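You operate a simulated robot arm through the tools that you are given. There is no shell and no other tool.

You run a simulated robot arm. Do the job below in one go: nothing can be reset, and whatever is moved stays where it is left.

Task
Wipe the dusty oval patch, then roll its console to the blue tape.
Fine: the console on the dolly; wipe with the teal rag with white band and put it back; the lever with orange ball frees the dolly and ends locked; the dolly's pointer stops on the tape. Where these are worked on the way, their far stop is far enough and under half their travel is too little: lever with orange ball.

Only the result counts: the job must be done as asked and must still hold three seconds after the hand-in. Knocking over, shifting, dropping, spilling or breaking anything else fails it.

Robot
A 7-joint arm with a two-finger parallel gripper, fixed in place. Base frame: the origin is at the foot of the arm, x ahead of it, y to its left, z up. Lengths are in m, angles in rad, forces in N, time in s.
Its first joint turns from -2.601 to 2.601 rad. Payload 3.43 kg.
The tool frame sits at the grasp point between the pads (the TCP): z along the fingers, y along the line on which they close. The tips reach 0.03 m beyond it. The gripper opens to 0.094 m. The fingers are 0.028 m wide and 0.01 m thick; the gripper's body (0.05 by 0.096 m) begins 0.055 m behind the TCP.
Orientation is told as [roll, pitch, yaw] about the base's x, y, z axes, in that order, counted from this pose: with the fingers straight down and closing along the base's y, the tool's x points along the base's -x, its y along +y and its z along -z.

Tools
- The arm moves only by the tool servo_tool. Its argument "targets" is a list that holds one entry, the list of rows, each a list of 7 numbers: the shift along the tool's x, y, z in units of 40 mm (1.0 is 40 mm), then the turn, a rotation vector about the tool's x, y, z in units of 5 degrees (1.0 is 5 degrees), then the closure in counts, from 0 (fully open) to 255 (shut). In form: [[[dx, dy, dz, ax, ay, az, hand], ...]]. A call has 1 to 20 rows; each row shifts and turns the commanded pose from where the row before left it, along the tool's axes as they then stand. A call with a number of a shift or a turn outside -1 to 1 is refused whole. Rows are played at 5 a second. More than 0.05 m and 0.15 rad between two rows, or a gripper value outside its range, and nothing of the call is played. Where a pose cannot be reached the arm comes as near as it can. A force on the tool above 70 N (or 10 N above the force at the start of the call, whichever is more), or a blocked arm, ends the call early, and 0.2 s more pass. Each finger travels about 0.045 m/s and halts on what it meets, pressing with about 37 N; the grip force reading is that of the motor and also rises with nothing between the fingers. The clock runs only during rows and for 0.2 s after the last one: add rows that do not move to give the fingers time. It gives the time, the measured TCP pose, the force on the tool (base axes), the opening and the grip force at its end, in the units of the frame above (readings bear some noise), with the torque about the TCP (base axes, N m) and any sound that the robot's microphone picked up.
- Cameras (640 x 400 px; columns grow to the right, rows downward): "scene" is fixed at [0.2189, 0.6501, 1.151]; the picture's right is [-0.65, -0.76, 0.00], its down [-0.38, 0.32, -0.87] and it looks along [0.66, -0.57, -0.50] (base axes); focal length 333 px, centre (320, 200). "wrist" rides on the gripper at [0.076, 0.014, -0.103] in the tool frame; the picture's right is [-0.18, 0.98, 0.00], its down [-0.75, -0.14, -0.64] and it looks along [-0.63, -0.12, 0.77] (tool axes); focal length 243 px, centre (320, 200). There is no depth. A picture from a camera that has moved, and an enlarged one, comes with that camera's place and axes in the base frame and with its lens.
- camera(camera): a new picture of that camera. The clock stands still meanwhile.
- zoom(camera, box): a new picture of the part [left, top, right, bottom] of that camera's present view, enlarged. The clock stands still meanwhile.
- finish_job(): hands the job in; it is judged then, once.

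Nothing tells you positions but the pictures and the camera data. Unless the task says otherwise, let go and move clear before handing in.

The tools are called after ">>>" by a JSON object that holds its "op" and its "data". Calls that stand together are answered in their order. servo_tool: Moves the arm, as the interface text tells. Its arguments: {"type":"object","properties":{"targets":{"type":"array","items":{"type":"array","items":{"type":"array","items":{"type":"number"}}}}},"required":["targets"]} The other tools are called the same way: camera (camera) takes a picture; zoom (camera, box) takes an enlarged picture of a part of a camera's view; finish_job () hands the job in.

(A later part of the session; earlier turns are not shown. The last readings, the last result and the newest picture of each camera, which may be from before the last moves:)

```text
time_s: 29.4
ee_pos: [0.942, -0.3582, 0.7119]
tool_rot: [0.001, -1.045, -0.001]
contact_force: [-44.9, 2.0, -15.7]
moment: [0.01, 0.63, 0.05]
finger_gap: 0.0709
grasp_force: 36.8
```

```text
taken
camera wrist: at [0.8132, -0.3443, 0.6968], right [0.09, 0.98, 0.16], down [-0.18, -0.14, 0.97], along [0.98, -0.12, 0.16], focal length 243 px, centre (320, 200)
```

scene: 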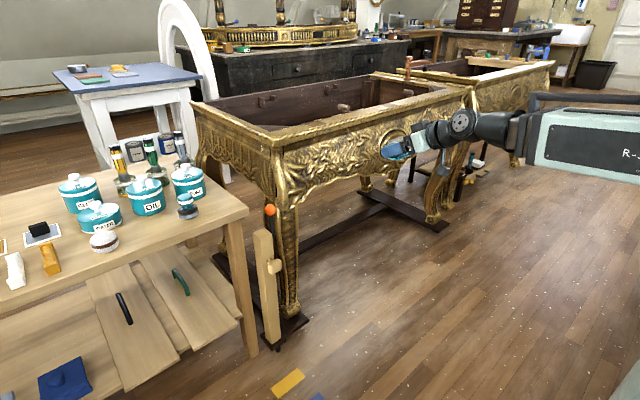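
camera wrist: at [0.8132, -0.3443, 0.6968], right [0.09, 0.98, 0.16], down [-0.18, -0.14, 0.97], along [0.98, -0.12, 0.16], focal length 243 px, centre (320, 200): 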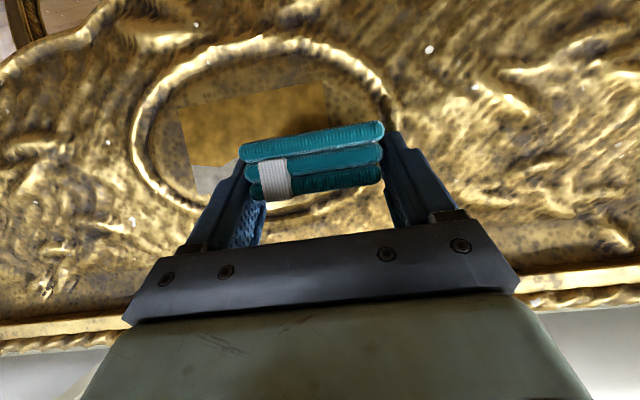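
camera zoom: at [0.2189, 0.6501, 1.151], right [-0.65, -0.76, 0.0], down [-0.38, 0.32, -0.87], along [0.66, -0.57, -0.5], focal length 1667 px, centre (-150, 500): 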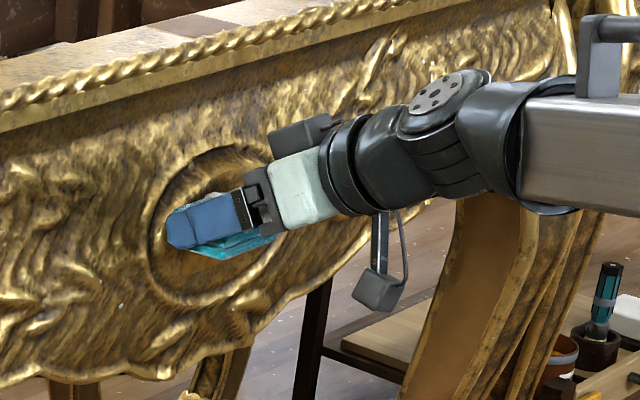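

>>> {"op": "servo_tool", "data": {"targets": [[[0.06, 0, -0.02, 0, 0, 0, 255], [0, -0.25, 0, 0, 0, 0, 255], [0, -0.25, 0, 0, 0, 0, 255], [0, -0.25, 0, 0, 0, 0, 255], [0, -0.25, 0, 0, 0, 0, 255], [0, -0.25, 0, 0, 0, 0, 255], [0, -0.25, 0, 0, 0, 0, 255], [0, -0.25, 0, 0, 0, 0, 255], [0, -0.25, 0, 0, 0, 0, 255], [0, -0.2, 0, 0, 0, 0, 255]]]}}

>>> {"op": "zoom", "data": {"camera": "scene", "box": [350, 100, 478, 180]}}

>>> {"op": "camera", "data": {"camera": "wrist"}}

```text
time_s: 31.6
ee_pos: [0.9411, -0.4457, 0.7122]
tool_rot: [0.003, -1.047, 0.0]
contact_force: [-35.9, 14.9, 0.3]
moment: [0.06, 0.1, -0.03]
finger_gap: 0.0711
grasp_force: 37.0
```

```text
5.00 times, centred on (414, 140) of scene
camera zoom: at [0.2189, 0.6501, 1.151], right [-0.65, -0.76, 0.0], down [-0.38, 0.32, -0.87], along [0.66, -0.57, -0.5], focal length 1667 px, centre (-150, 500)
```

zoom: 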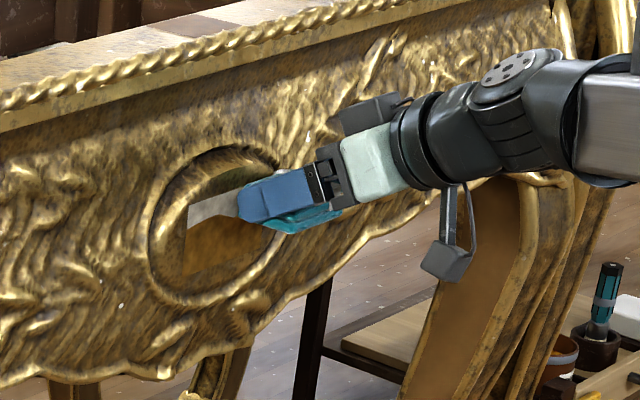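

```text
taken
camera wrist: at [0.8138, -0.4318, 0.696], right [0.09, 0.98, 0.16], down [-0.18, -0.14, 0.97], along [0.98, -0.12, 0.16], focal length 243 px, centre (320, 200)
```

wrist: 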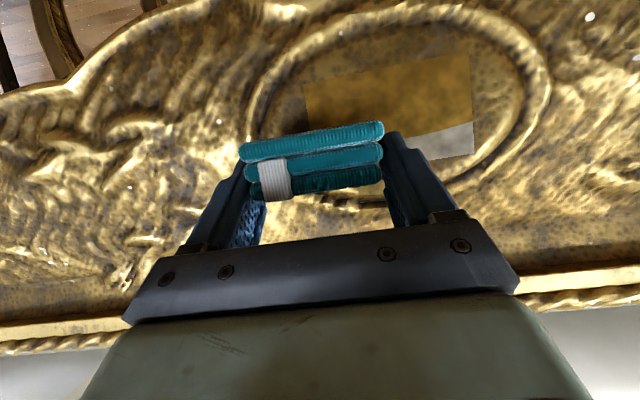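

The remaining dust is the top strip, about z 0.688–0.709. I'll go up about 16 mm and sweep across it.

>>> {"op": "servo_tool", "data": {"targets": [[[-0.173, 0, -0.1, 0, 0, 0, 255], [-0.173, 0, -0.1, 0, 0, 0, 255], [0, 0.25, 0, 0, 0, 0, 255], [0, 0.25, 0, 0, 0, 0, 255], [0, 0.25, 0, 0, 0, 0, 255], [0, 0.25, 0, 0, 0, 0, 255], [0, 0.25, 0, 0, 0, 0, 255], [0, 0.25, 0, 0, 0, 0, 255], [0, 0.25, 0, 0, 0, 0, 255], [0, 0.25, 0, 0, 0, 0, 255], [0, 0.2, 0, 0, 0, 0, 255]]]}}

>>> {"op": "zoom", "data": {"camera": "scene", "box": [350, 100, 478, 180]}}

>>> {"op": "camera", "data": {"camera": "wrist"}}

```text
time_s: 34.0
ee_pos: [0.9411, -0.358, 0.7285]
tool_rot: [0.003, -1.047, -0.002]
contact_force: [-15.5, -6.4, 0.5]
moment: [-0.02, 0.01, -0.08]
finger_gap: 0.071
grasp_force: 36.9
```

```text
5.00 times, centred on (414, 140) of scene
camera zoom: at [0.2189, 0.6501, 1.151], right [-0.65, -0.76, 0.0], down [-0.38, 0.32, -0.87], along [0.66, -0.57, -0.5], focal length 1667 px, centre (-150, 500)
```

zoom: 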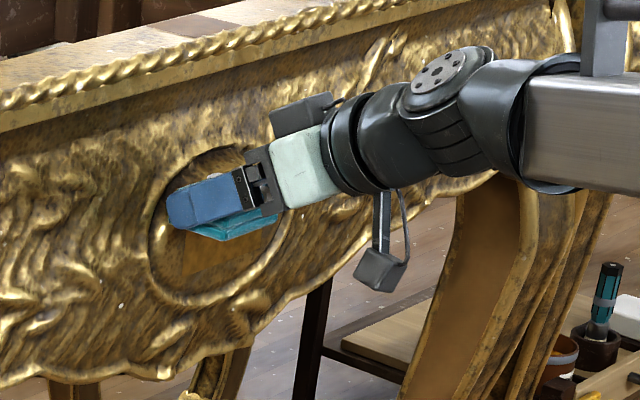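

```text
taken
camera wrist: at [0.8142, -0.3437, 0.712], right [0.09, 0.98, 0.16], down [-0.18, -0.14, 0.97], along [0.98, -0.12, 0.16], focal length 243 px, centre (320, 200)
```

wrist: 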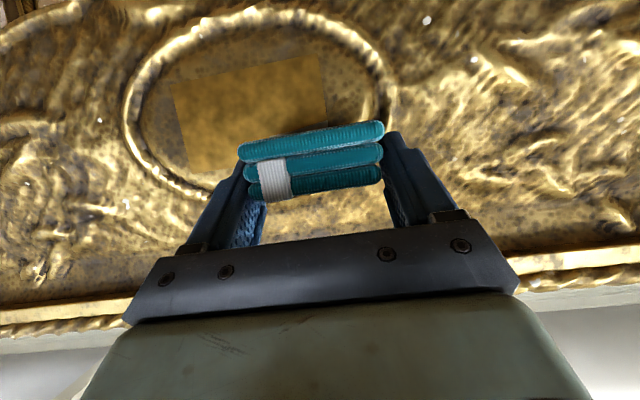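

The visible patch looks clean. I'll back away and check the whole area.

>>> {"op": "servo_tool", "data": {"targets": [[[0.25, 0, -0.433, 0, 0, 0, 255], [0.5, 0, -0.866, 0, 0, 0, 255], [0.5, 0, -0.866, 0, 0, 0, 255], [0.5, 0, -0.866, 0, 0, 0, 255], [0, 0, 0, 0, 0, 0, 255]]]}}

>>> {"op": "zoom", "data": {"camera": "scene", "box": [350, 100, 478, 180]}}

>>> {"op": "camera", "data": {"camera": "wrist"}}

```text
time_s: 35.2
ee_pos: [0.8032, -0.3586, 0.7274]
tool_rot: [0.0, -1.048, 0.001]
contact_force: [0.5, -0.8, -0.2]
moment: [-0.03, -0.02, 0.0]
finger_gap: 0.0708
grasp_force: 36.9
```

```text
5.00 times, centred on (414, 140) of scene
camera zoom: at [0.2189, 0.6501, 1.151], right [-0.65, -0.76, 0.0], down [-0.38, 0.32, -0.87], along [0.66, -0.57, -0.5], focal length 1667 px, centre (-150, 500)
```

zoom: 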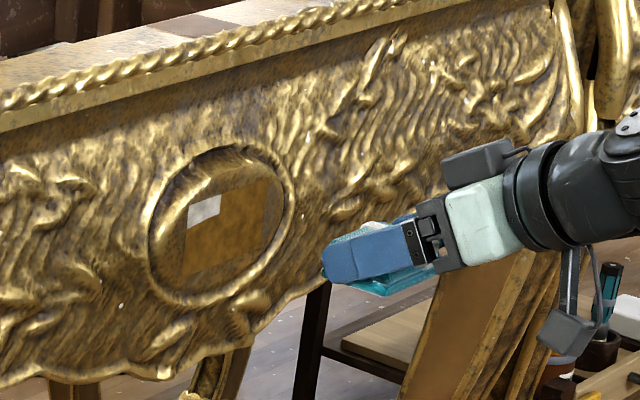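

```text
taken
camera wrist: at [0.6752, -0.3439, 0.7111], right [0.09, 0.98, 0.16], down [-0.18, -0.14, 0.97], along [0.98, -0.12, 0.16], focal length 243 px, centre (320, 200)
```

wrist: 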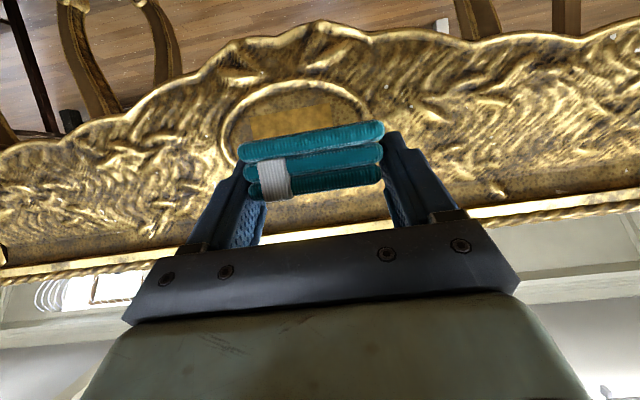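

A small upper corner remains at about y -0.385 to -0.353 and z 0.686 to 0.703. I'll go back and wipe it.

>>> {"op": "servo_tool", "data": {"targets": [[[-0.294, -0.1, 0.71, 0, 0, 0, 255], [-0.294, -0.1, 0.71, 0, 0, 0, 255], [-0.294, -0.1, 0.71, 0, 0, 0, 255], [-0.294, -0.1, 0.71, 0, 0, 0, 255], [-0.05, 0, 0.0866, 0, 0, 0, 255], [-0.05, 0, 0.0866, 0, 0, 0, 255], [-0.05, 0, 0.0866, 0, 0, 0, 255], [-0.05, 0, 0.0866, 0, 0, 0, 255], [0, 0, 0, 0, 0, 0, 255]]]}}

>>> {"op": "zoom", "data": {"camera": "scene", "box": [350, 100, 478, 180]}}

```text
time_s: 37.2
ee_pos: [0.941, -0.3737, 0.7121]
tool_rot: [0.001, -1.047, 0.002]
contact_force: [-0.8, -0.2, -0.1]
moment: [-0.02, -0.04, 0.04]
finger_gap: 0.0709
grasp_force: 37.0
```

```text
5.00 times, centred on (414, 140) of scene
camera zoom: at [0.2189, 0.6501, 1.151], right [-0.65, -0.76, 0.0], down [-0.38, 0.32, -0.87], along [0.66, -0.57, -0.5], focal length 1667 px, centre (-150, 500)
```

zoom: 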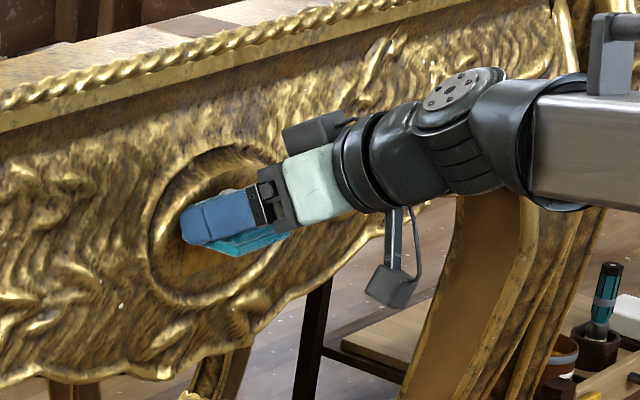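

>>> {"op": "servo_tool", "data": {"targets": [[[-0.025, 0, 0.0433, 0, 0, 0, 255], [-0.025, 0, 0.0433, 0, 0, 0, 255], [0, 0, 0, 0, 0, 0, 255]]]}}

```text
time_s: 38.0
ee_pos: [0.9425, -0.3733, 0.7113]
tool_rot: [0.0, -1.047, 0.001]
contact_force: [-30.6, 0.8, -0.2]
moment: [0.0, 0.11, 0.1]
finger_gap: 0.0707
grasp_force: 37.1
```

>>> {"op": "servo_tool", "data": {"targets": [[[0, 0.2, 0, 0, 0, 0, 255], [0, 0.2, 0, 0, 0, 0, 255], [0, 0.2, 0, 0, 0, 0, 255], [-0.06, -0.2, -0.035, 0, 0, 0, 255], [-0.06, -0.2, -0.035, 0, 0, 0, 255], [-0.06, -0.2, -0.035, 0, 0, 0, 255], [0, -0.2, 0, 0, 0, 0, 255], [0, -0.2, 0, 0, 0, 0, 255], [0, 0.2, 0, 0, 0, 0, 255], [0, 0.2, 0, 0, 0, 0, 255], [0, 0.2, 0, 0, 0, 0, 255], [0, 0.2, 0, 0, 0, 0, 255]]]}}

>>> {"op": "servo_tool", "data": {"targets": [[[0.25, 0, -0.433, 0, 0, 0, 255], [0.5, 0, -0.866, 0, 0, 0, 255], [0.5, 0, -0.866, 0, 0, 0, 255], [0.5, 0, -0.866, 0, 0, 0, 255], [0, 0, 0, 0, 0, 0, 255]]]}}

>>> {"op": "zoom", "data": {"camera": "scene", "box": [350, 100, 478, 180]}}

>>> {"op": "camera", "data": {"camera": "wrist"}}

```text
time_s: 40.6
ee_pos: [0.9436, -0.3583, 0.7205]
tool_rot: [-0.002, -1.049, 0.0]
contact_force: [-38.7, -16.6, 0.5]
moment: [-0.08, 0.13, -0.48]
finger_gap: 0.071
grasp_force: 37.5
```

```text
time_s: 41.8
ee_pos: [0.8051, -0.3574, 0.7226]
tool_rot: [-0.001, -1.047, 0.001]
contact_force: [-0.1, 0.2, -0.2]
moment: [-0.02, 0.03, 0.01]
finger_gap: 0.0712
grasp_force: 36.8
```

```text
5.00 times, centred on (414, 140) of scene
camera zoom: at [0.2189, 0.6501, 1.151], right [-0.65, -0.76, 0.0], down [-0.38, 0.32, -0.87], along [0.66, -0.57, -0.5], focal length 1667 px, centre (-150, 500)
```

zoom: 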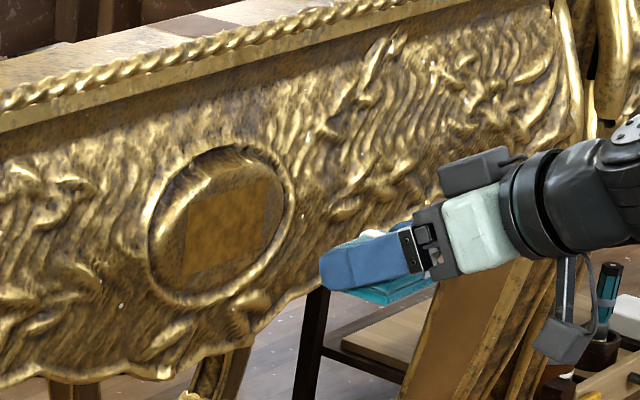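

```text
taken
camera wrist: at [0.6767, -0.344, 0.7053], right [0.09, 0.98, 0.16], down [-0.18, -0.14, 0.97], along [0.98, -0.12, 0.16], focal length 243 px, centre (320, 200)
```

wrist: 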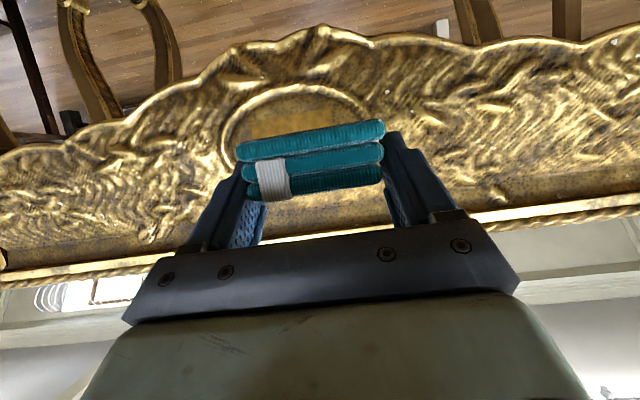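

>>> {"op": "zoom", "data": {"camera": "scene", "box": [376, 125, 416, 165]}}

>>> {"op": "zoom", "data": {"camera": "wrist", "box": [200, 70, 400, 195]}}

```text
10.00 times, centred on (396, 145) of scene
camera zoom: at [0.2189, 0.6501, 1.151], right [-0.65, -0.76, 0.0], down [-0.38, 0.32, -0.87], along [0.66, -0.57, -0.5], focal length 3334 px, centre (-440, 750)
```

zoom: 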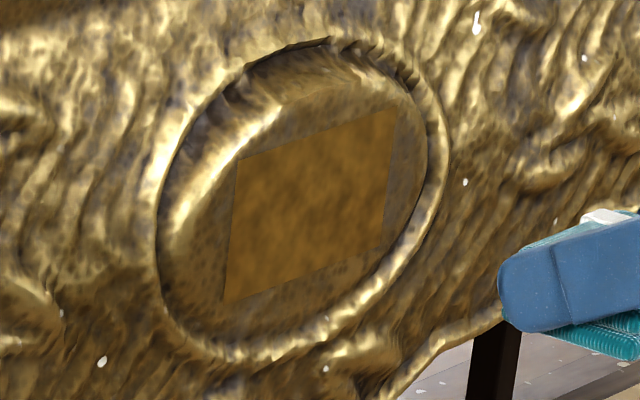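

```text
3.20 times, centred on (300, 132) of wrist
camera zoom: at [0.6767, -0.344, 0.7053], right [0.09, 0.98, 0.16], down [-0.18, -0.14, 0.97], along [0.98, -0.12, 0.16], focal length 776 px, centre (384, 416)
```

zoom: 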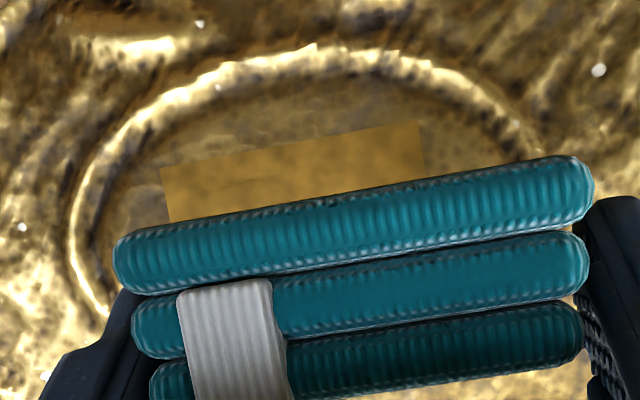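

The patch is fully clean. I'll take the rag back to the bench along the same high path.

>>> {"op": "servo_tool", "data": {"targets": [[[-0.627, 0, -0.698, 0, 0, 0, 255], [-0.627, 0, -0.698, 0, 0, 0, 255], [-0.627, 0, -0.698, 0, 0, 0, 255], [0, 1, 0, 0, 0, 0, 255], [0, 1, 0, 0, 0, 0, 255], [0, 1, 0, 0, 0, 0, 255], [0, 1, 0, 0, 0, 0, 255], [0, 1, 0, 0, 0, 0, 255], [0, 1, 0, 0, 0, 0, 255], [0, 1, 0, 0, 0, 0, 255], [0, 1, 0, 0, 0, 0, 255], [0, 1, 0, 0, 0, 0, 255], [0, 1, 0, 0, 0, 0, 255], [0, 1, 0, 0, 0, 0, 255], [0, 1, 0, 0, 0, 0, 255], [0, 1, 0, 0, 0, 0, 255], [0, 1, 0, 0, 0, 0, 255], [0, 1, 0, 0, 0, 0, 255], [0, 1, 0, 0, 0, 0, 255], [0, 0, 0, 0, 0, 0, 255]]]}}

>>> {"op": "camera", "data": {"camera": "wrist"}}

```text
time_s: 46.0
ee_pos: [0.7694, 0.2821, 0.8254]
tool_rot: [-0.001, -1.046, 0.0]
contact_force: [-0.3, 0.5, 0.2]
moment: [0.02, 0.01, -0.01]
finger_gap: 0.0711
grasp_force: 37.2
```

```text
taken
camera wrist: at [0.6417, 0.2964, 0.8099], right [0.09, 0.98, 0.16], down [-0.18, -0.14, 0.97], along [0.98, -0.12, 0.16], focal length 243 px, centre (320, 200)
```

wrist: 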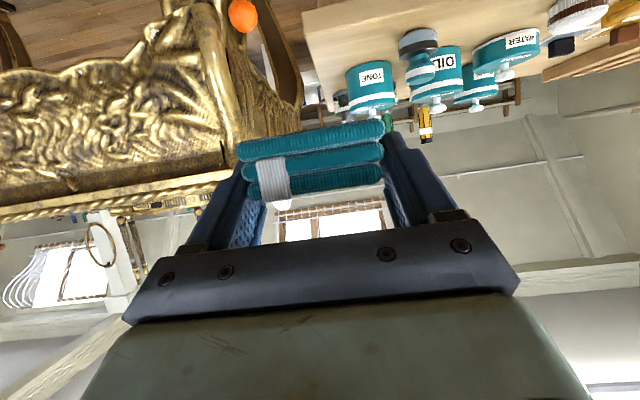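

>>> {"op": "zoom", "data": {"camera": "wrist", "box": [220, 100, 400, 212]}}

>>> {"op": "zoom", "data": {"camera": "scene", "box": [230, 100, 358, 180]}}

```text
3.56 times, centred on (310, 156) of wrist
camera zoom: at [0.6417, 0.2964, 0.8099], right [0.09, 0.98, 0.16], down [-0.18, -0.14, 0.97], along [0.98, -0.12, 0.16], focal length 863 px, centre (356, 356)
```

zoom: 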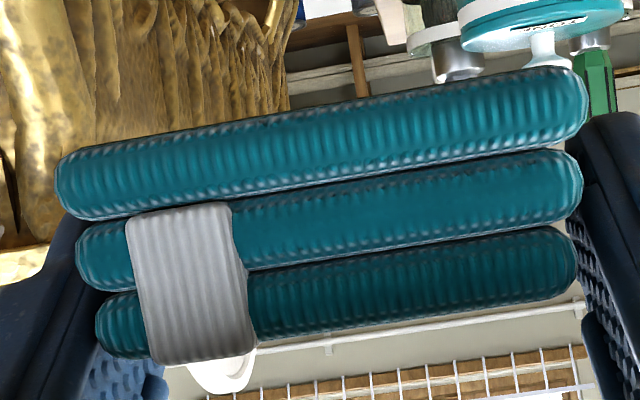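

```text
5.00 times, centred on (294, 140) of scene
camera zoom: at [0.2189, 0.6501, 1.151], right [-0.65, -0.76, 0.0], down [-0.38, 0.32, -0.87], along [0.66, -0.57, -0.5], focal length 1667 px, centre (450, 500)
```

zoom: 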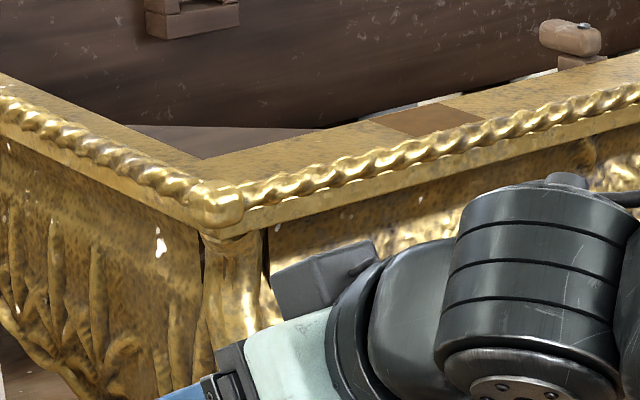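

>>> {"op": "servo_tool", "data": {"targets": [[[0, 0.994, 0, 0, 0, 0, 255], [0, 0.994, 0, 0, 0, 0, 255], [0, 0.994, 0, 0, 0, 0, 255], [0, 0.994, 0, 0, 0, 0, 255], [0, 0.994, 0, 0, 0, 0, 255], [0, 0.994, 0, 0, 0, 0, 255], [-0.456, 0, 0.79, 0, 0, 0, 255], [-0.456, 0, 0.79, 0, 0, 0, 255], [-0.456, 0, 0.79, 0, 0, 0, 255], [-0.456, 0, 0.79, 0, 0, 0, 255], [-0.456, 0, 0.79, 0, 0, 0, 255], [-0.456, 0, 0.79, 0, 0, 0, 255], [-0.456, 0, 0.79, 0, 0, 0, 255], [0, 0, 0, 0, 0, 0, 255]]]}}

>>> {"op": "camera", "data": {"camera": "wrist"}}

>>> {"op": "zoom", "data": {"camera": "scene", "box": [80, 140, 240, 240]}}

```text
time_s: 49.0
ee_pos: [1.0248, 0.5196, 0.8302]
tool_rot: [0.0, -1.047, -0.001]
contact_force: [0.6, -0.4, -0.4]
moment: [0.02, 0.01, 0.0]
finger_gap: 0.0706
grasp_force: 36.5
```

```text
taken
camera wrist: at [0.8972, 0.5327, 0.813], right [0.09, 0.98, 0.16], down [-0.18, -0.14, 0.97], along [0.98, -0.12, 0.16], focal length 243 px, centre (320, 200)
```

wrist: 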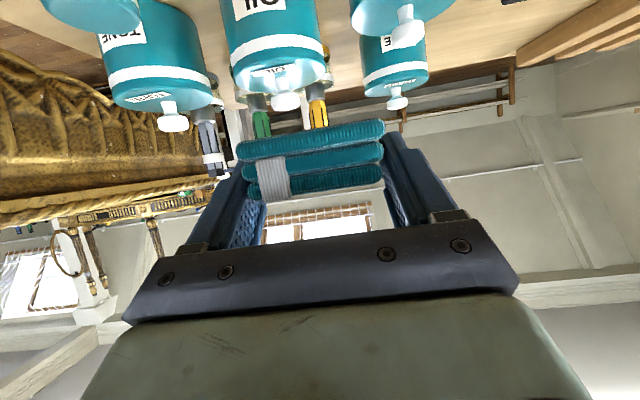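

```text
4.00 times, centred on (160, 190) of scene
camera zoom: at [0.2189, 0.6501, 1.151], right [-0.65, -0.76, 0.0], down [-0.38, 0.32, -0.87], along [0.66, -0.57, -0.5], focal length 1334 px, centre (960, 240)
```

zoom: 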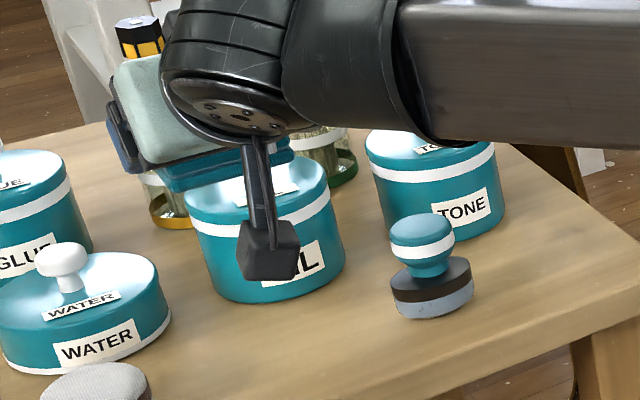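

>>> {"op": "servo_tool", "data": {"targets": [[[0.731, 0, 0.422, 0, 0, 0, 255], [0.731, 0, 0.422, 0, 0, 0, 255], [0.731, 0, 0.422, 0, 0, 0, 255], [0.6, 0, 0.346, 0, 0, 0, 255], [0, 0, 0, 0, 0, 0, 255]]]}}

>>> {"op": "camera", "data": {"camera": "wrist"}}

```text
time_s: 50.2
ee_pos: [1.026, 0.5227, 0.6981]
tool_rot: [0.002, -1.048, -0.002]
contact_force: [-0.3, 0.4, 0.3]
moment: [-0.04, -0.04, 0.0]
finger_gap: 0.0707
grasp_force: 36.8
```

```text
taken
camera wrist: at [0.8979, 0.5356, 0.6823], right [0.09, 0.98, 0.16], down [-0.18, -0.14, 0.97], along [0.98, -0.12, 0.16], focal length 243 px, centre (320, 200)
```

wrist: 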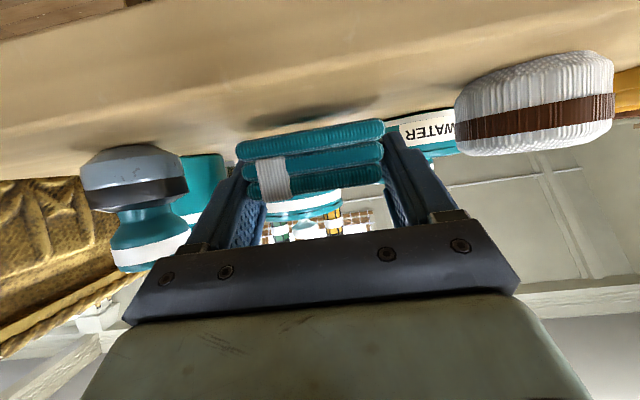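

>>> {"op": "servo_tool", "data": {"targets": [[[0.0433, 0, 0.025, 0, 0, 0, 255], [0.0433, 0, 0.025, 0, 0, 0, 255], [0.0433, 0, 0.025, 0, 0, 0, 255], [0, 0, 0, 0, 0, 0, 255]]]}}

```text
time_s: 51.2
ee_pos: [1.0258, 0.5199, 0.6925]
tool_rot: [-0.001, -1.048, -0.002]
contact_force: [-0.4, -0.8, 0.4]
moment: [0.0, 0.0, 0.02]
finger_gap: 0.0712
grasp_force: 37.1
```

>>> {"op": "servo_tool", "data": {"targets": [[[0.0433, 0, 0.025, 0, 0, 0, 255], [0.0433, 0, 0.025, 0, 0, 0, 255], [0, 0, 0, 0, 0, 0, 255]]]}}

>>> {"op": "zoom", "data": {"camera": "wrist", "box": [200, 80, 440, 230]}}

```text
time_s: 52.0
ee_pos: [1.0261, 0.5218, 0.6886]
tool_rot: [-0.002, -1.05, -0.001]
contact_force: [-0.8, 0.6, 8.5]
moment: [0.0, -0.24, 0.05]
finger_gap: 0.0707
grasp_force: 37.0
```

```text
2.67 times, centred on (320, 155) of wrist
camera zoom: at [0.8974, 0.5346, 0.6728], right [0.09, 0.98, 0.16], down [-0.18, -0.14, 0.97], along [0.98, -0.12, 0.16], focal length 647 px, centre (320, 320)
```

zoom: 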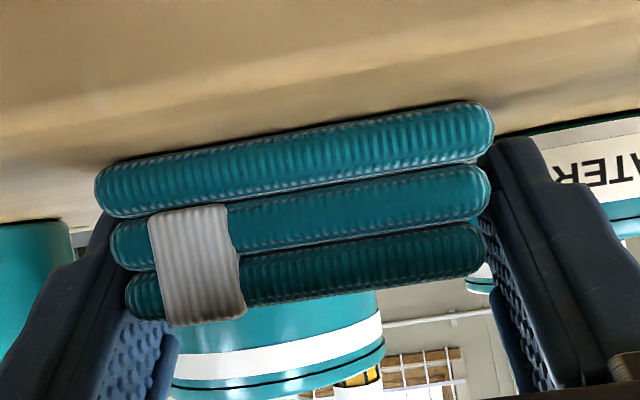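

The rag has touched down (8.5 N upward). I'll release it.

>>> {"op": "servo_tool", "data": {"targets": [[[0, 0, 0, 0, 0, 0, 0], [0, 0, 0, 0, 0, 0, 0], [0, 0, 0, 0, 0, 0, 0], [0, 0, 0, 0, 0, 0, 0], [0, 0, 0, 0, 0, 0, 0]]]}}

>>> {"op": "camera", "data": {"camera": "wrist"}}

```text
time_s: 53.2
ee_pos: [1.0257, 0.5203, 0.6883]
tool_rot: [0.0, -1.047, 0.001]
contact_force: [-0.1, 0.4, -0.6]
moment: [-0.01, 0.0, 0.0]
finger_gap: 0.0939
grasp_force: 0.0
```

```text
taken
camera wrist: at [0.8974, 0.5346, 0.6718], right [0.09, 0.98, 0.16], down [-0.18, -0.14, 0.97], along [0.98, -0.12, 0.16], focal length 243 px, centre (320, 200)
```

wrist: 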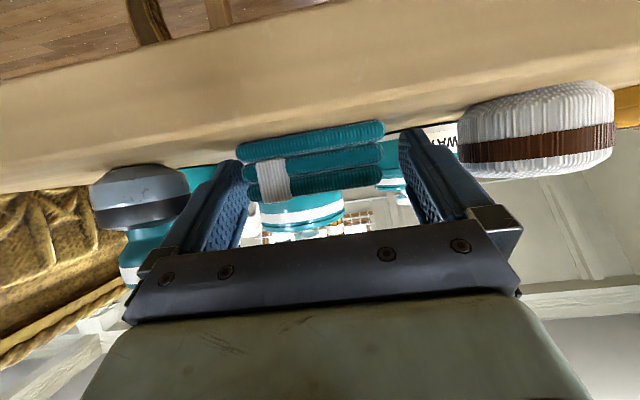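

Released cleanly. I'll back out along the approach axis and compare the rag's place with the start.

>>> {"op": "servo_tool", "data": {"targets": [[[0, 0, -0.5, 0, 0, 0, 0], [0, 0, -1, 0, 0, 0, 0], [0, 0, -1, 0, 0, 0, 0], [0, 0, -1, 0, 0, 0, 0], [-0.866, 0, -0.5, 0, 0, 0, 0], [-0.866, 0, -0.5, 0, 0, 0, 0], [0.5, 0, -0.866, 0, 0, 0, 0], [0, 0, 0, 0, 0, 0, 0]]]}}

>>> {"op": "zoom", "data": {"camera": "scene", "box": [110, 190, 206, 250]}}

>>> {"op": "camera", "data": {"camera": "scene"}}

```text
time_s: 55.0
ee_pos: [0.8651, 0.5196, 0.8381]
tool_rot: [0.001, -1.048, 0.001]
contact_force: [-0.3, -0.1, 1.0]
moment: [-0.03, 0.02, 0.05]
finger_gap: 0.094
grasp_force: 0.1
```

```text
6.67 times, centred on (158, 220) of scene
camera zoom: at [0.2189, 0.6501, 1.151], right [-0.65, -0.76, 0.0], down [-0.38, 0.32, -0.87], along [0.66, -0.57, -0.5], focal length 2223 px, centre (1400, 67)
```

zoom: 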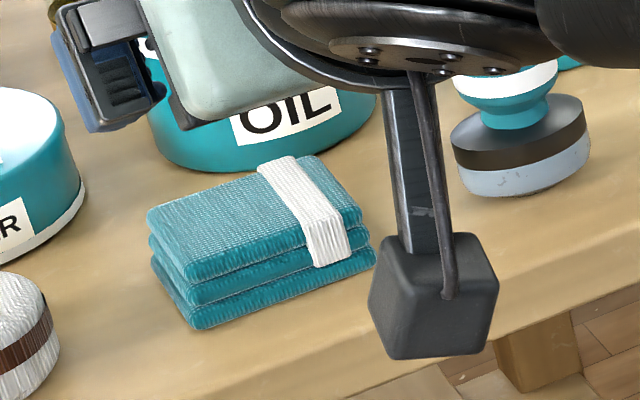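

```text
taken
```

scene: 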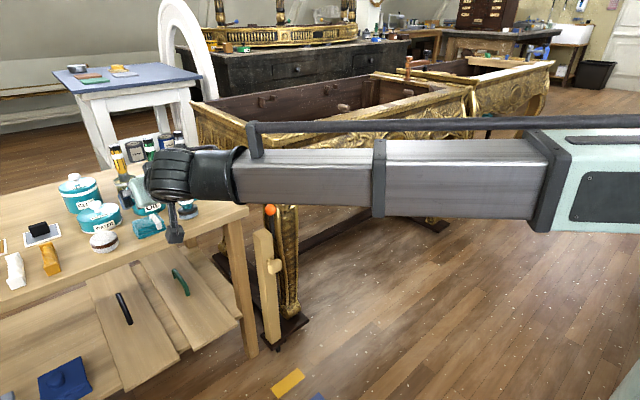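

The rag is back within about 2 mm of its starting place. Next I'll point the tool down and move over to look at the lever and post.

>>> {"op": "servo_tool", "data": {"targets": [[[0, 0, 0, 0, 1, 0, 0], [0, 0, 0, 0, 1, 0, 0], [0, 0, 0, 0, 1, 0, 0], [0, 0, 0, 0, 1, 0, 0], [0, 0, 0, 0, 1, 0, 0], [0, 0, 0, 0, 1, 0, 0], [0, 0, 0, 0, 1, 0, 0], [0, 0, 0, 0, 1, 0, 0], [0, 0, 0, 0, 1, 0, 0], [0, 0, 0, 0, 1, 0, 0], [0, 0, 0, 0, 1, 0, 0], [0, 0, 0, 0, 1, 0, 0], [0.36, -1, -0.04, 0, 0, 0, 0], [0.36, -1, -0.04, 0, 0, 0, 0], [0.36, -1, -0.04, 0, 0, 0, 0], [0.36, -1, -0.04, 0, 0, 0, 0], [0.36, -1, -0.04, 0, 0, 0, 0], [0.36, -1, -0.04, 0, 0, 0, 0], [0.36, -1, -0.04, 0, 0, 0, 0], [0.36, -1, -0.04, 0, 0, 0, 0]]]}}

>>> {"op": "camera", "data": {"camera": "wrist"}}

>>> {"op": "zoom", "data": {"camera": "scene", "box": [110, 190, 206, 250]}}

```text
time_s: 59.2
ee_pos: [0.7477, 0.1986, 0.8532]
tool_rot: [-0.001, 0.001, -0.001]
contact_force: [0.1, 0.6, 0.5]
moment: [0.01, 0.0, 0.0]
finger_gap: 0.0938
grasp_force: 0.1
```

```text
taken
camera wrist: at [0.6709, 0.2132, 0.9535], right [0.18, 0.98, 0.0], down [0.75, -0.14, 0.64], along [0.63, -0.12, -0.77], focal length 243 px, centre (320, 200)
```

wrist: 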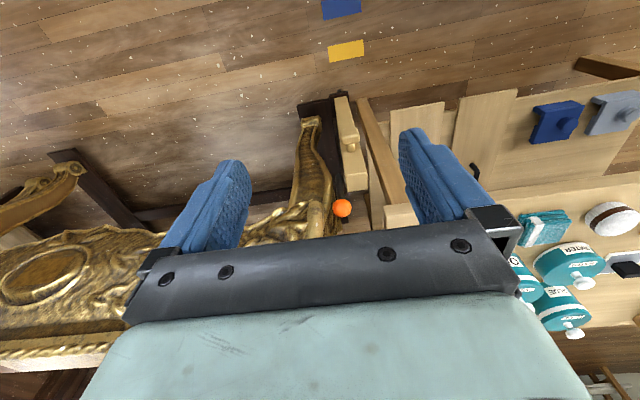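

```text
6.67 times, centred on (158, 220) of scene
camera zoom: at [0.2189, 0.6501, 1.151], right [-0.65, -0.76, 0.0], down [-0.38, 0.32, -0.87], along [0.66, -0.57, -0.5], focal length 2223 px, centre (1400, 67)
```

zoom: 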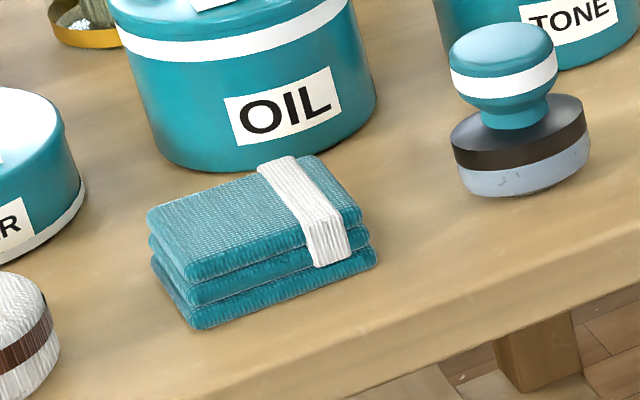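

>>> {"op": "zoom", "data": {"camera": "wrist", "box": [280, 80, 424, 230]}}

>>> {"op": "zoom", "data": {"camera": "scene", "box": [240, 195, 304, 235]}}

>>> {"op": "zoom", "data": {"camera": "scene", "box": [230, 225, 326, 360]}}

```text
2.67 times, centred on (352, 155) of wrist
camera zoom: at [0.6709, 0.2132, 0.9535], right [0.18, 0.98, 0.0], down [0.75, -0.14, 0.64], along [0.63, -0.12, -0.77], focal length 647 px, centre (235, 320)
```

zoom: 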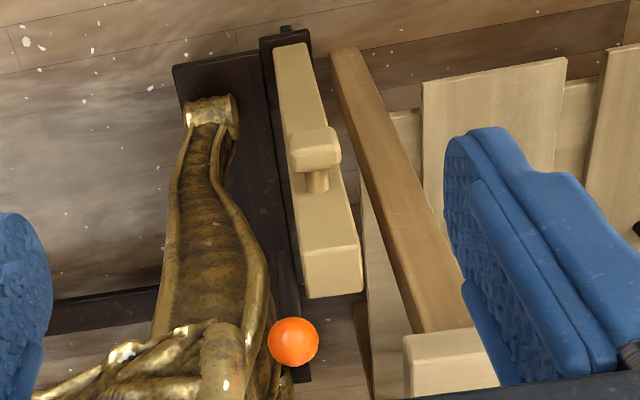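

```text
10.00 times, centred on (272, 215) of scene
camera zoom: at [0.2189, 0.6501, 1.151], right [-0.65, -0.76, 0.0], down [-0.38, 0.32, -0.87], along [0.66, -0.57, -0.5], focal length 3334 px, centre (800, 50)
```

zoom: 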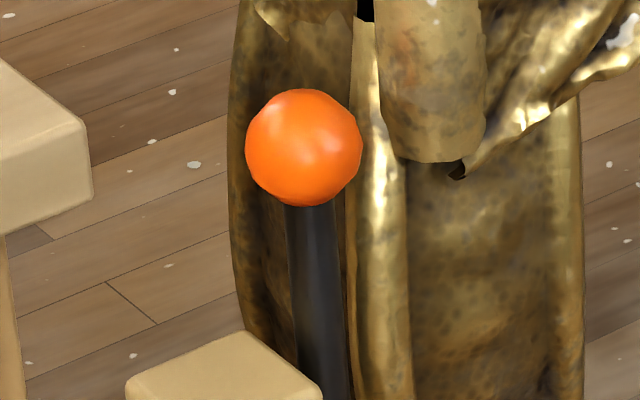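

```text
2.96 times, centred on (278, 292) of scene
camera zoom: at [0.2189, 0.6501, 1.151], right [-0.65, -0.76, 0.0], down [-0.38, 0.32, -0.87], along [0.66, -0.57, -0.5], focal length 988 px, centre (444, -74)
```

zoom: 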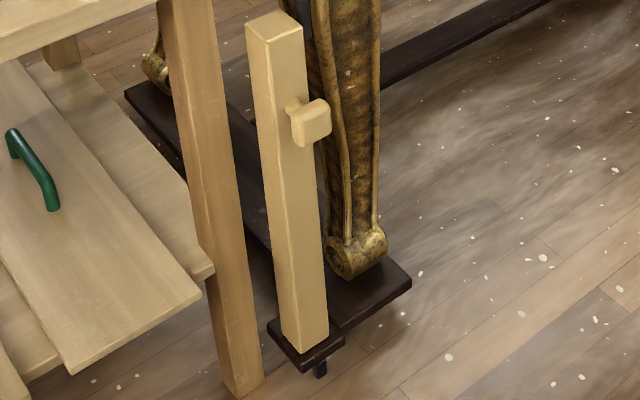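

The lever stem stands upright between the post and the console leg, so it probably swings in the x–z plane. I'll zoom in on the stem to find its pivot.

>>> {"op": "zoom", "data": {"camera": "wrist", "box": [316, 150, 380, 230]}}

>>> {"op": "zoom", "data": {"camera": "wrist", "box": [310, 80, 374, 120]}}

```text
5.00 times, centred on (348, 190) of wrist
camera zoom: at [0.6709, 0.2132, 0.9535], right [0.18, 0.98, 0.0], down [0.75, -0.14, 0.64], along [0.63, -0.12, -0.77], focal length 1213 px, centre (180, 250)
```

zoom: 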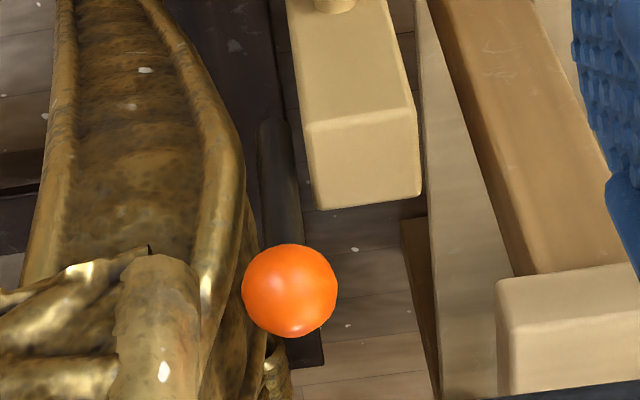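

```text
10.00 times, centred on (342, 100) of wrist
camera zoom: at [0.6709, 0.2132, 0.9535], right [0.18, 0.98, 0.0], down [0.75, -0.14, 0.64], along [0.63, -0.12, -0.77], focal length 2426 px, centre (100, 1200)
```

zoom: 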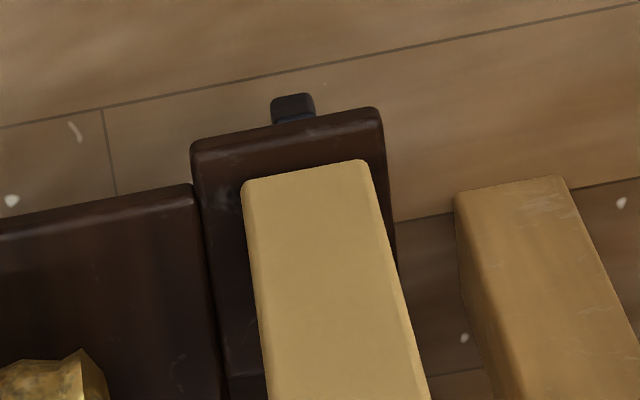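

The lever looks like a short arm pivoted on the post's side at z≈0.5, with the ball at (0.981, 0.199, 0.611). I'll move closer with a slight tilt to see the space around the ball.

>>> {"op": "servo_tool", "data": {"targets": [[[-0.6, 0.17, 0.77, 0, 0, 0, 0], [-0.6, 0.17, 0.77, 0, 0, 0, 0], [-0.6, 0.17, 0.77, 0, 0, 0, 0], [0, 0, 0, 0, -1, 0, 0], [0, 0, 0, 0, -1, 0, 0], [0, 0, 0, 0, -1, 0, 0], [0, 0, 0, 0, -1, 0, 0]]]}}

>>> {"op": "camera", "data": {"camera": "wrist"}}

>>> {"op": "zoom", "data": {"camera": "wrist", "box": [220, 60, 428, 230]}}

```text
time_s: 60.8
ee_pos: [0.8204, 0.2207, 0.7574]
tool_rot: [0.0, -0.351, 0.0]
contact_force: [0.2, -0.3, 0.1]
moment: [0.0, 0.0, 0.0]
finger_gap: 0.0941
grasp_force: 0.0
```

```text
taken
camera wrist: at [0.7129, 0.2347, 0.8268], right [0.17, 0.98, 0.06], down [0.49, -0.14, 0.86], along [0.86, -0.12, -0.5], focal length 243 px, centre (320, 200)
```

wrist: 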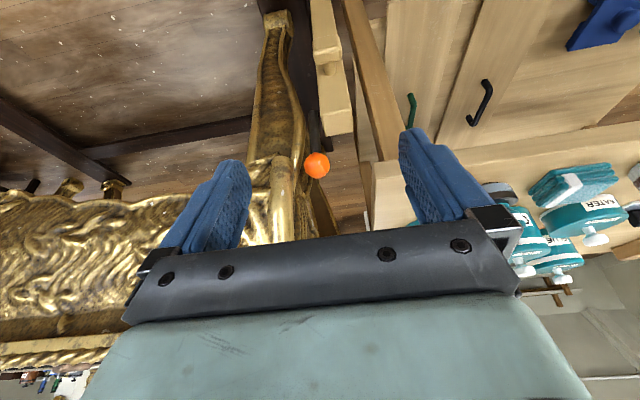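

```text
2.35 times, centred on (324, 145) of wrist
camera zoom: at [0.7129, 0.2347, 0.8268], right [0.17, 0.98, 0.06], down [0.49, -0.14, 0.86], along [0.86, -0.12, -0.5], focal length 571 px, centre (311, 329)
```

zoom: 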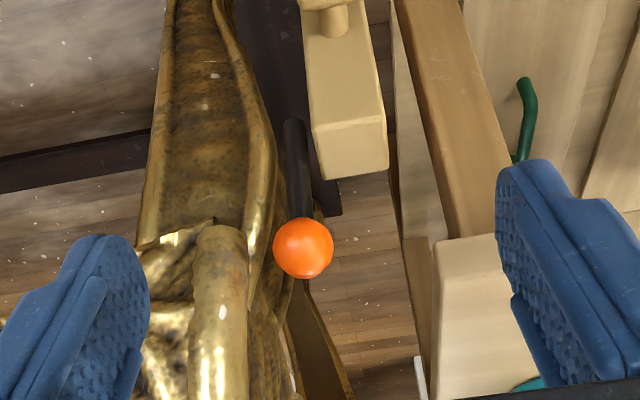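

The ball is at (0.983, 0.198, 0.610), and the stem's lower end is at z≈0.495. I'll turn the wrist 90° so the fingers open along x and can cage the ball without touching the console leg or post.

>>> {"op": "servo_tool", "data": {"targets": [[[0, 0, 0, 0, 0, 1, 0], [0, 0, 0, 0, 0, 1, 0], [0, 0, 0, 0, 0, 1, 0], [0, 0, 0, 0, 0, 1, 0], [0, 0, 0, 0, 0, 1, 0], [0, 0, 0, 0, 0, 1, 0], [0, 0, 0, 0, 0, 1, 0], [0, 0, 0, 0, 0, 1, 0], [0, 0, 0, 0, 0, 1, 0], [0, 0, 0, 0, 0, 1, 0], [0, 0, 0, 0, 0, 1, 0], [0, 0, 0, 0, 0, 1, 0], [0, 0, 0, 0, 0, 1, 0], [0, 0, 0, 0, 0, 1, 0], [0, 0, 0, 0, 0, 1, 0], [0, 0, 0, 0, 0, 1, 0], [0, 0, 0, 0, 0, 1, 0], [0, 0, 0, 0, 0, 1, 0], [0, 0, 0, 0, 0, 0, 0]]]}}

>>> {"op": "camera", "data": {"camera": "wrist"}}

>>> {"op": "camera", "data": {"camera": "scene"}}

```text
time_s: 64.8
ee_pos: [0.8207, 0.2209, 0.7583]
tool_rot: [0.35, 0.002, -1.572]
contact_force: [0.8, 0.0, -0.5]
moment: [0.01, 0.0, -0.02]
finger_gap: 0.0943
grasp_force: 0.0
```

```text
taken
camera wrist: at [0.7985, 0.2971, 0.8585], right [0.92, -0.19, 0.34], down [-0.35, -0.75, 0.55], along [0.15, -0.63, -0.76], focal length 243 px, centre (320, 200)
```

wrist: 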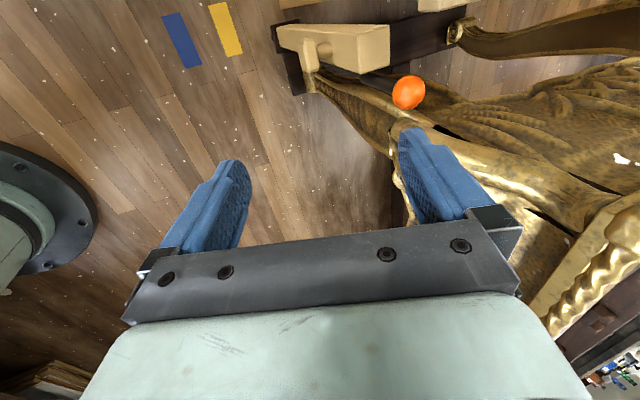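

```text
taken
```

scene: 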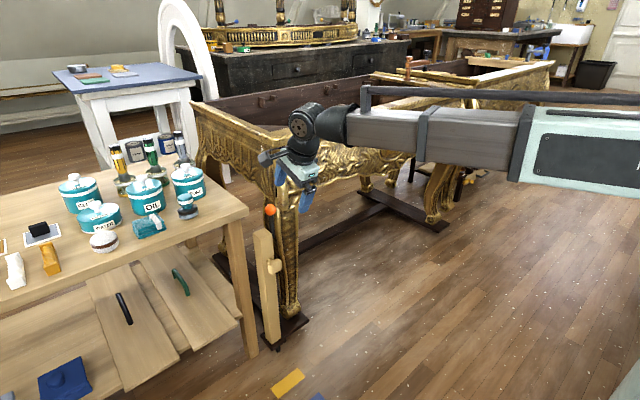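

The turn worked. I'll tilt to 30° and move to a stand-off point above the ball, then check the clearances.

>>> {"op": "servo_tool", "data": {"targets": [[[0, 0, 0, -1, 0, 0, 0], [0, 0, 0, -1, 0, 0, 0], [-0.174, 0.555, 0.7, 0, 0, 0, 0], [-0.174, 0.555, 0.7, 0, 0, 0, 0], [-0.174, 0.555, 0.7, 0, 0, 0, 0], [0, 0, 0, 0, 0, 0, 0]]]}}

>>> {"op": "camera", "data": {"camera": "wrist"}}

>>> {"op": "zoom", "data": {"camera": "scene", "box": [210, 120, 370, 220]}}

```text
time_s: 66.2
ee_pos: [0.9216, 0.1997, 0.7182]
tool_rot: [0.523, 0.001, -1.571]
contact_force: [0.0, -0.3, 0.2]
moment: [0.01, 0.03, 0.02]
finger_gap: 0.0941
grasp_force: 0.1
```

```text
taken
camera wrist: at [0.8808, 0.2751, 0.813], right [0.85, -0.18, 0.49], down [-0.44, -0.75, 0.49], along [0.28, -0.63, -0.72], focal length 243 px, centre (320, 200)
```

wrist: 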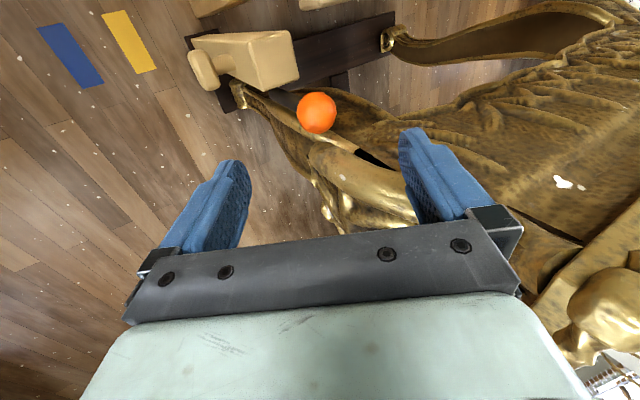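

```text
4.00 times, centred on (290, 170) of scene
camera zoom: at [0.2189, 0.6501, 1.151], right [-0.65, -0.76, 0.0], down [-0.38, 0.32, -0.87], along [0.66, -0.57, -0.5], focal length 1334 px, centre (440, 320)
```

zoom: 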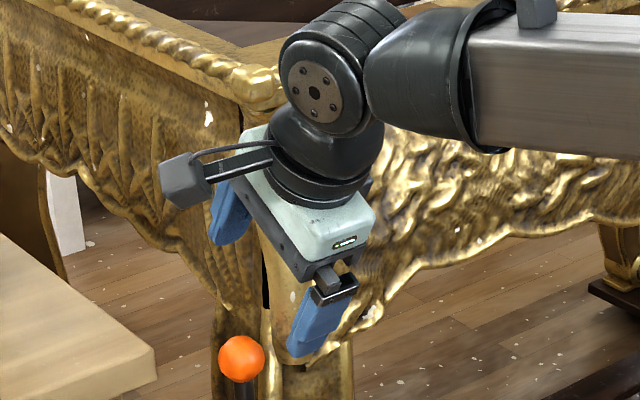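

The path to the ball is clear. I'll advance along the tool axis so the ball sits between the open fingers.

>>> {"op": "servo_tool", "data": {"targets": [[[-0.02, -0.02, 0.72, 0, 0, 0, 0], [-0.02, -0.02, 0.72, 0, 0, 0, 0], [-0.02, -0.02, 0.72, 0, 0, 0, 0], [-0.01, -0.01, 0.6, 0, 0, 0, 0], [0, 0, 0, 0, 0, 0, 0]]]}}

>>> {"op": "camera", "data": {"camera": "wrist"}}

>>> {"op": "zoom", "data": {"camera": "scene", "box": [210, 140, 370, 240]}}

```text
time_s: 67.4
ee_pos: [0.9741, 0.197, 0.6205]
tool_rot: [0.523, 0.001, -1.57]
contact_force: [-0.1, -0.2, 1.3]
moment: [-0.01, -0.02, -0.01]
finger_gap: 0.0941
grasp_force: 0.1
```

```text
taken
camera wrist: at [0.934, 0.2736, 0.7169], right [0.85, -0.18, 0.49], down [-0.44, -0.75, 0.49], along [0.28, -0.63, -0.72], focal length 243 px, centre (320, 200)
```

wrist: 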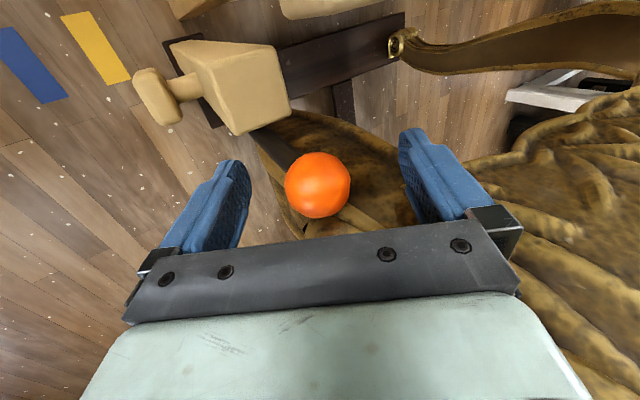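

```text
4.00 times, centred on (290, 190) of scene
camera zoom: at [0.2189, 0.6501, 1.151], right [-0.65, -0.76, 0.0], down [-0.38, 0.32, -0.87], along [0.66, -0.57, -0.5], focal length 1334 px, centre (440, 240)
```

zoom: 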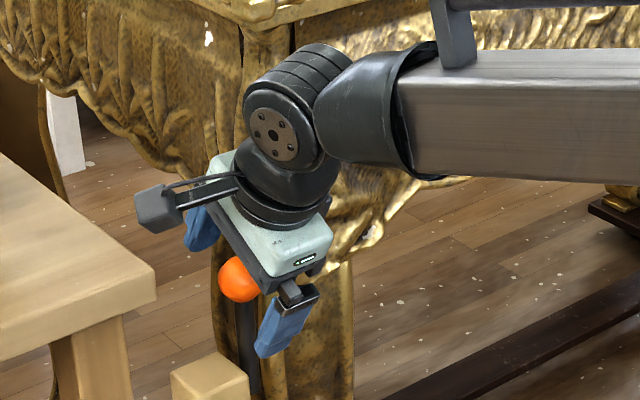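

The ball is centred between the fingers. I'll close partway to cage it loosely, then test a small move toward -x.

>>> {"op": "servo_tool", "data": {"targets": [[[0, 0, 0, 0, 0, 0, 136], [0, 0, 0, 0, 0, 0, 136], [0, 0, 0, 0, 0, 0, 136], [0, 0, 0, 0, 0, 0, 136], [0, -0.108, -0.0625, 0, 0, 0, 136], [0, -0.108, -0.0625, 0, 0, 0, 136], [0, 0, 0, 0, 0, 0, 136]]]}}

>>> {"op": "camera", "data": {"camera": "wrist"}}

```text
time_s: 69.0
ee_pos: [0.9632, 0.1977, 0.6231]
tool_rot: [0.527, -0.001, -1.571]
contact_force: [1.9, 0.0, 0.7]
moment: [-0.02, -0.01, -0.04]
finger_gap: 0.0446
grasp_force: 0.5
```

```text
taken
camera wrist: at [0.9239, 0.2732, 0.7171], right [0.85, -0.18, 0.49], down [-0.44, -0.75, 0.48], along [0.28, -0.63, -0.72], focal length 243 px, centre (320, 200)
```

wrist: 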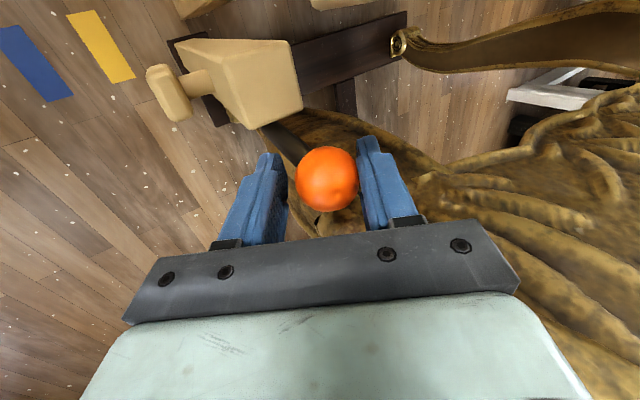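

>>> {"op": "servo_tool", "data": {"targets": [[[0, -0.108, -0.0625, 0, 0, 0, 136], [0, -0.108, -0.0625, 0, 0, 0, 136], [0, 0, 0, 0, 0, 0, 136]]]}}

>>> {"op": "camera", "data": {"camera": "wrist"}}

```text
time_s: 69.8
ee_pos: [0.9536, 0.1973, 0.6214]
tool_rot: [0.524, 0.001, -1.57]
contact_force: [-0.4, -0.3, 0.1]
moment: [0.0, -0.03, -0.03]
finger_gap: 0.0443
grasp_force: 0.3
```

```text
taken
camera wrist: at [0.9133, 0.2735, 0.7164], right [0.85, -0.18, 0.49], down [-0.44, -0.75, 0.49], along [0.28, -0.63, -0.72], focal length 243 px, centre (320, 200)
```

wrist: 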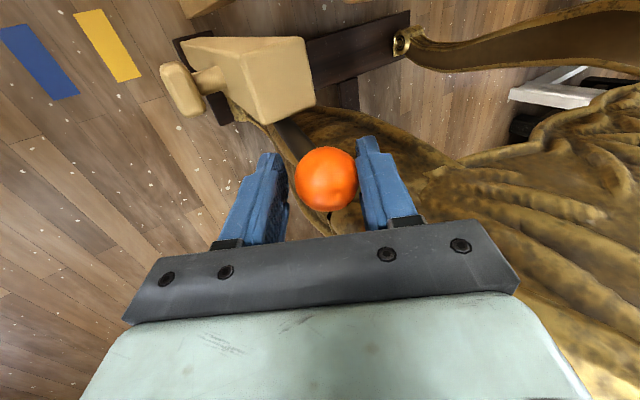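

The ball follows toward -x with almost no force, so that is the free direction. I'll keep following the arc.

>>> {"op": "servo_tool", "data": {"targets": [[[0, -0.231, -0.07, 0, 0, 0, 136], [0, -0.231, -0.056, 0, 0, 0, 136], [0, -0.239, -0.03, 0, 0, 0, 136], [0, -0.239, -0.015, 0, 0, 0, 136], [0, 0, 0, 0, 0, 0, 136]]]}}

>>> {"op": "camera", "data": {"camera": "wrist"}}

>>> {"op": "zoom", "data": {"camera": "scene", "box": [210, 150, 370, 250]}}

```text
time_s: 71.0
ee_pos: [0.9183, 0.1959, 0.6087]
tool_rot: [0.523, 0.001, -1.571]
contact_force: [-0.5, 0.3, -0.5]
moment: [-0.01, 0.0, 0.02]
finger_gap: 0.0439
grasp_force: 0.2
```

```text
taken
camera wrist: at [0.8779, 0.2732, 0.7032], right [0.85, -0.18, 0.49], down [-0.44, -0.75, 0.49], along [0.28, -0.63, -0.72], focal length 243 px, centre (320, 200)
```

wrist: 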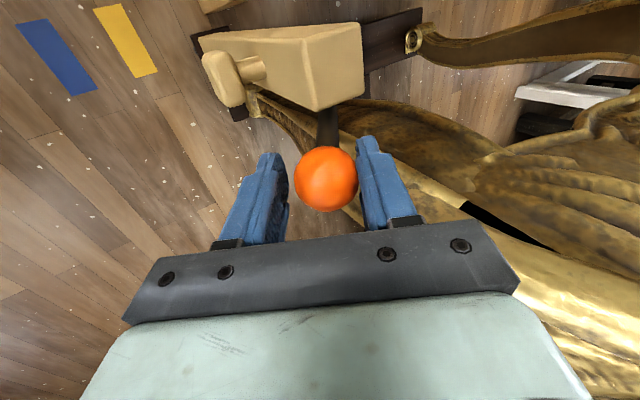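

```text
4.00 times, centred on (290, 200) of scene
camera zoom: at [0.2189, 0.6501, 1.151], right [-0.65, -0.76, 0.0], down [-0.38, 0.32, -0.87], along [0.66, -0.57, -0.5], focal length 1334 px, centre (440, 200)
```

zoom: 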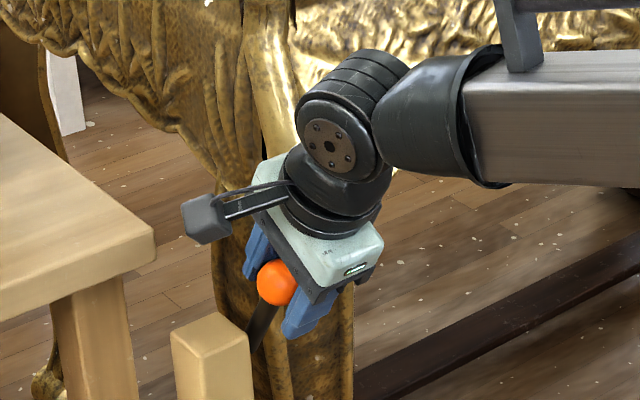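

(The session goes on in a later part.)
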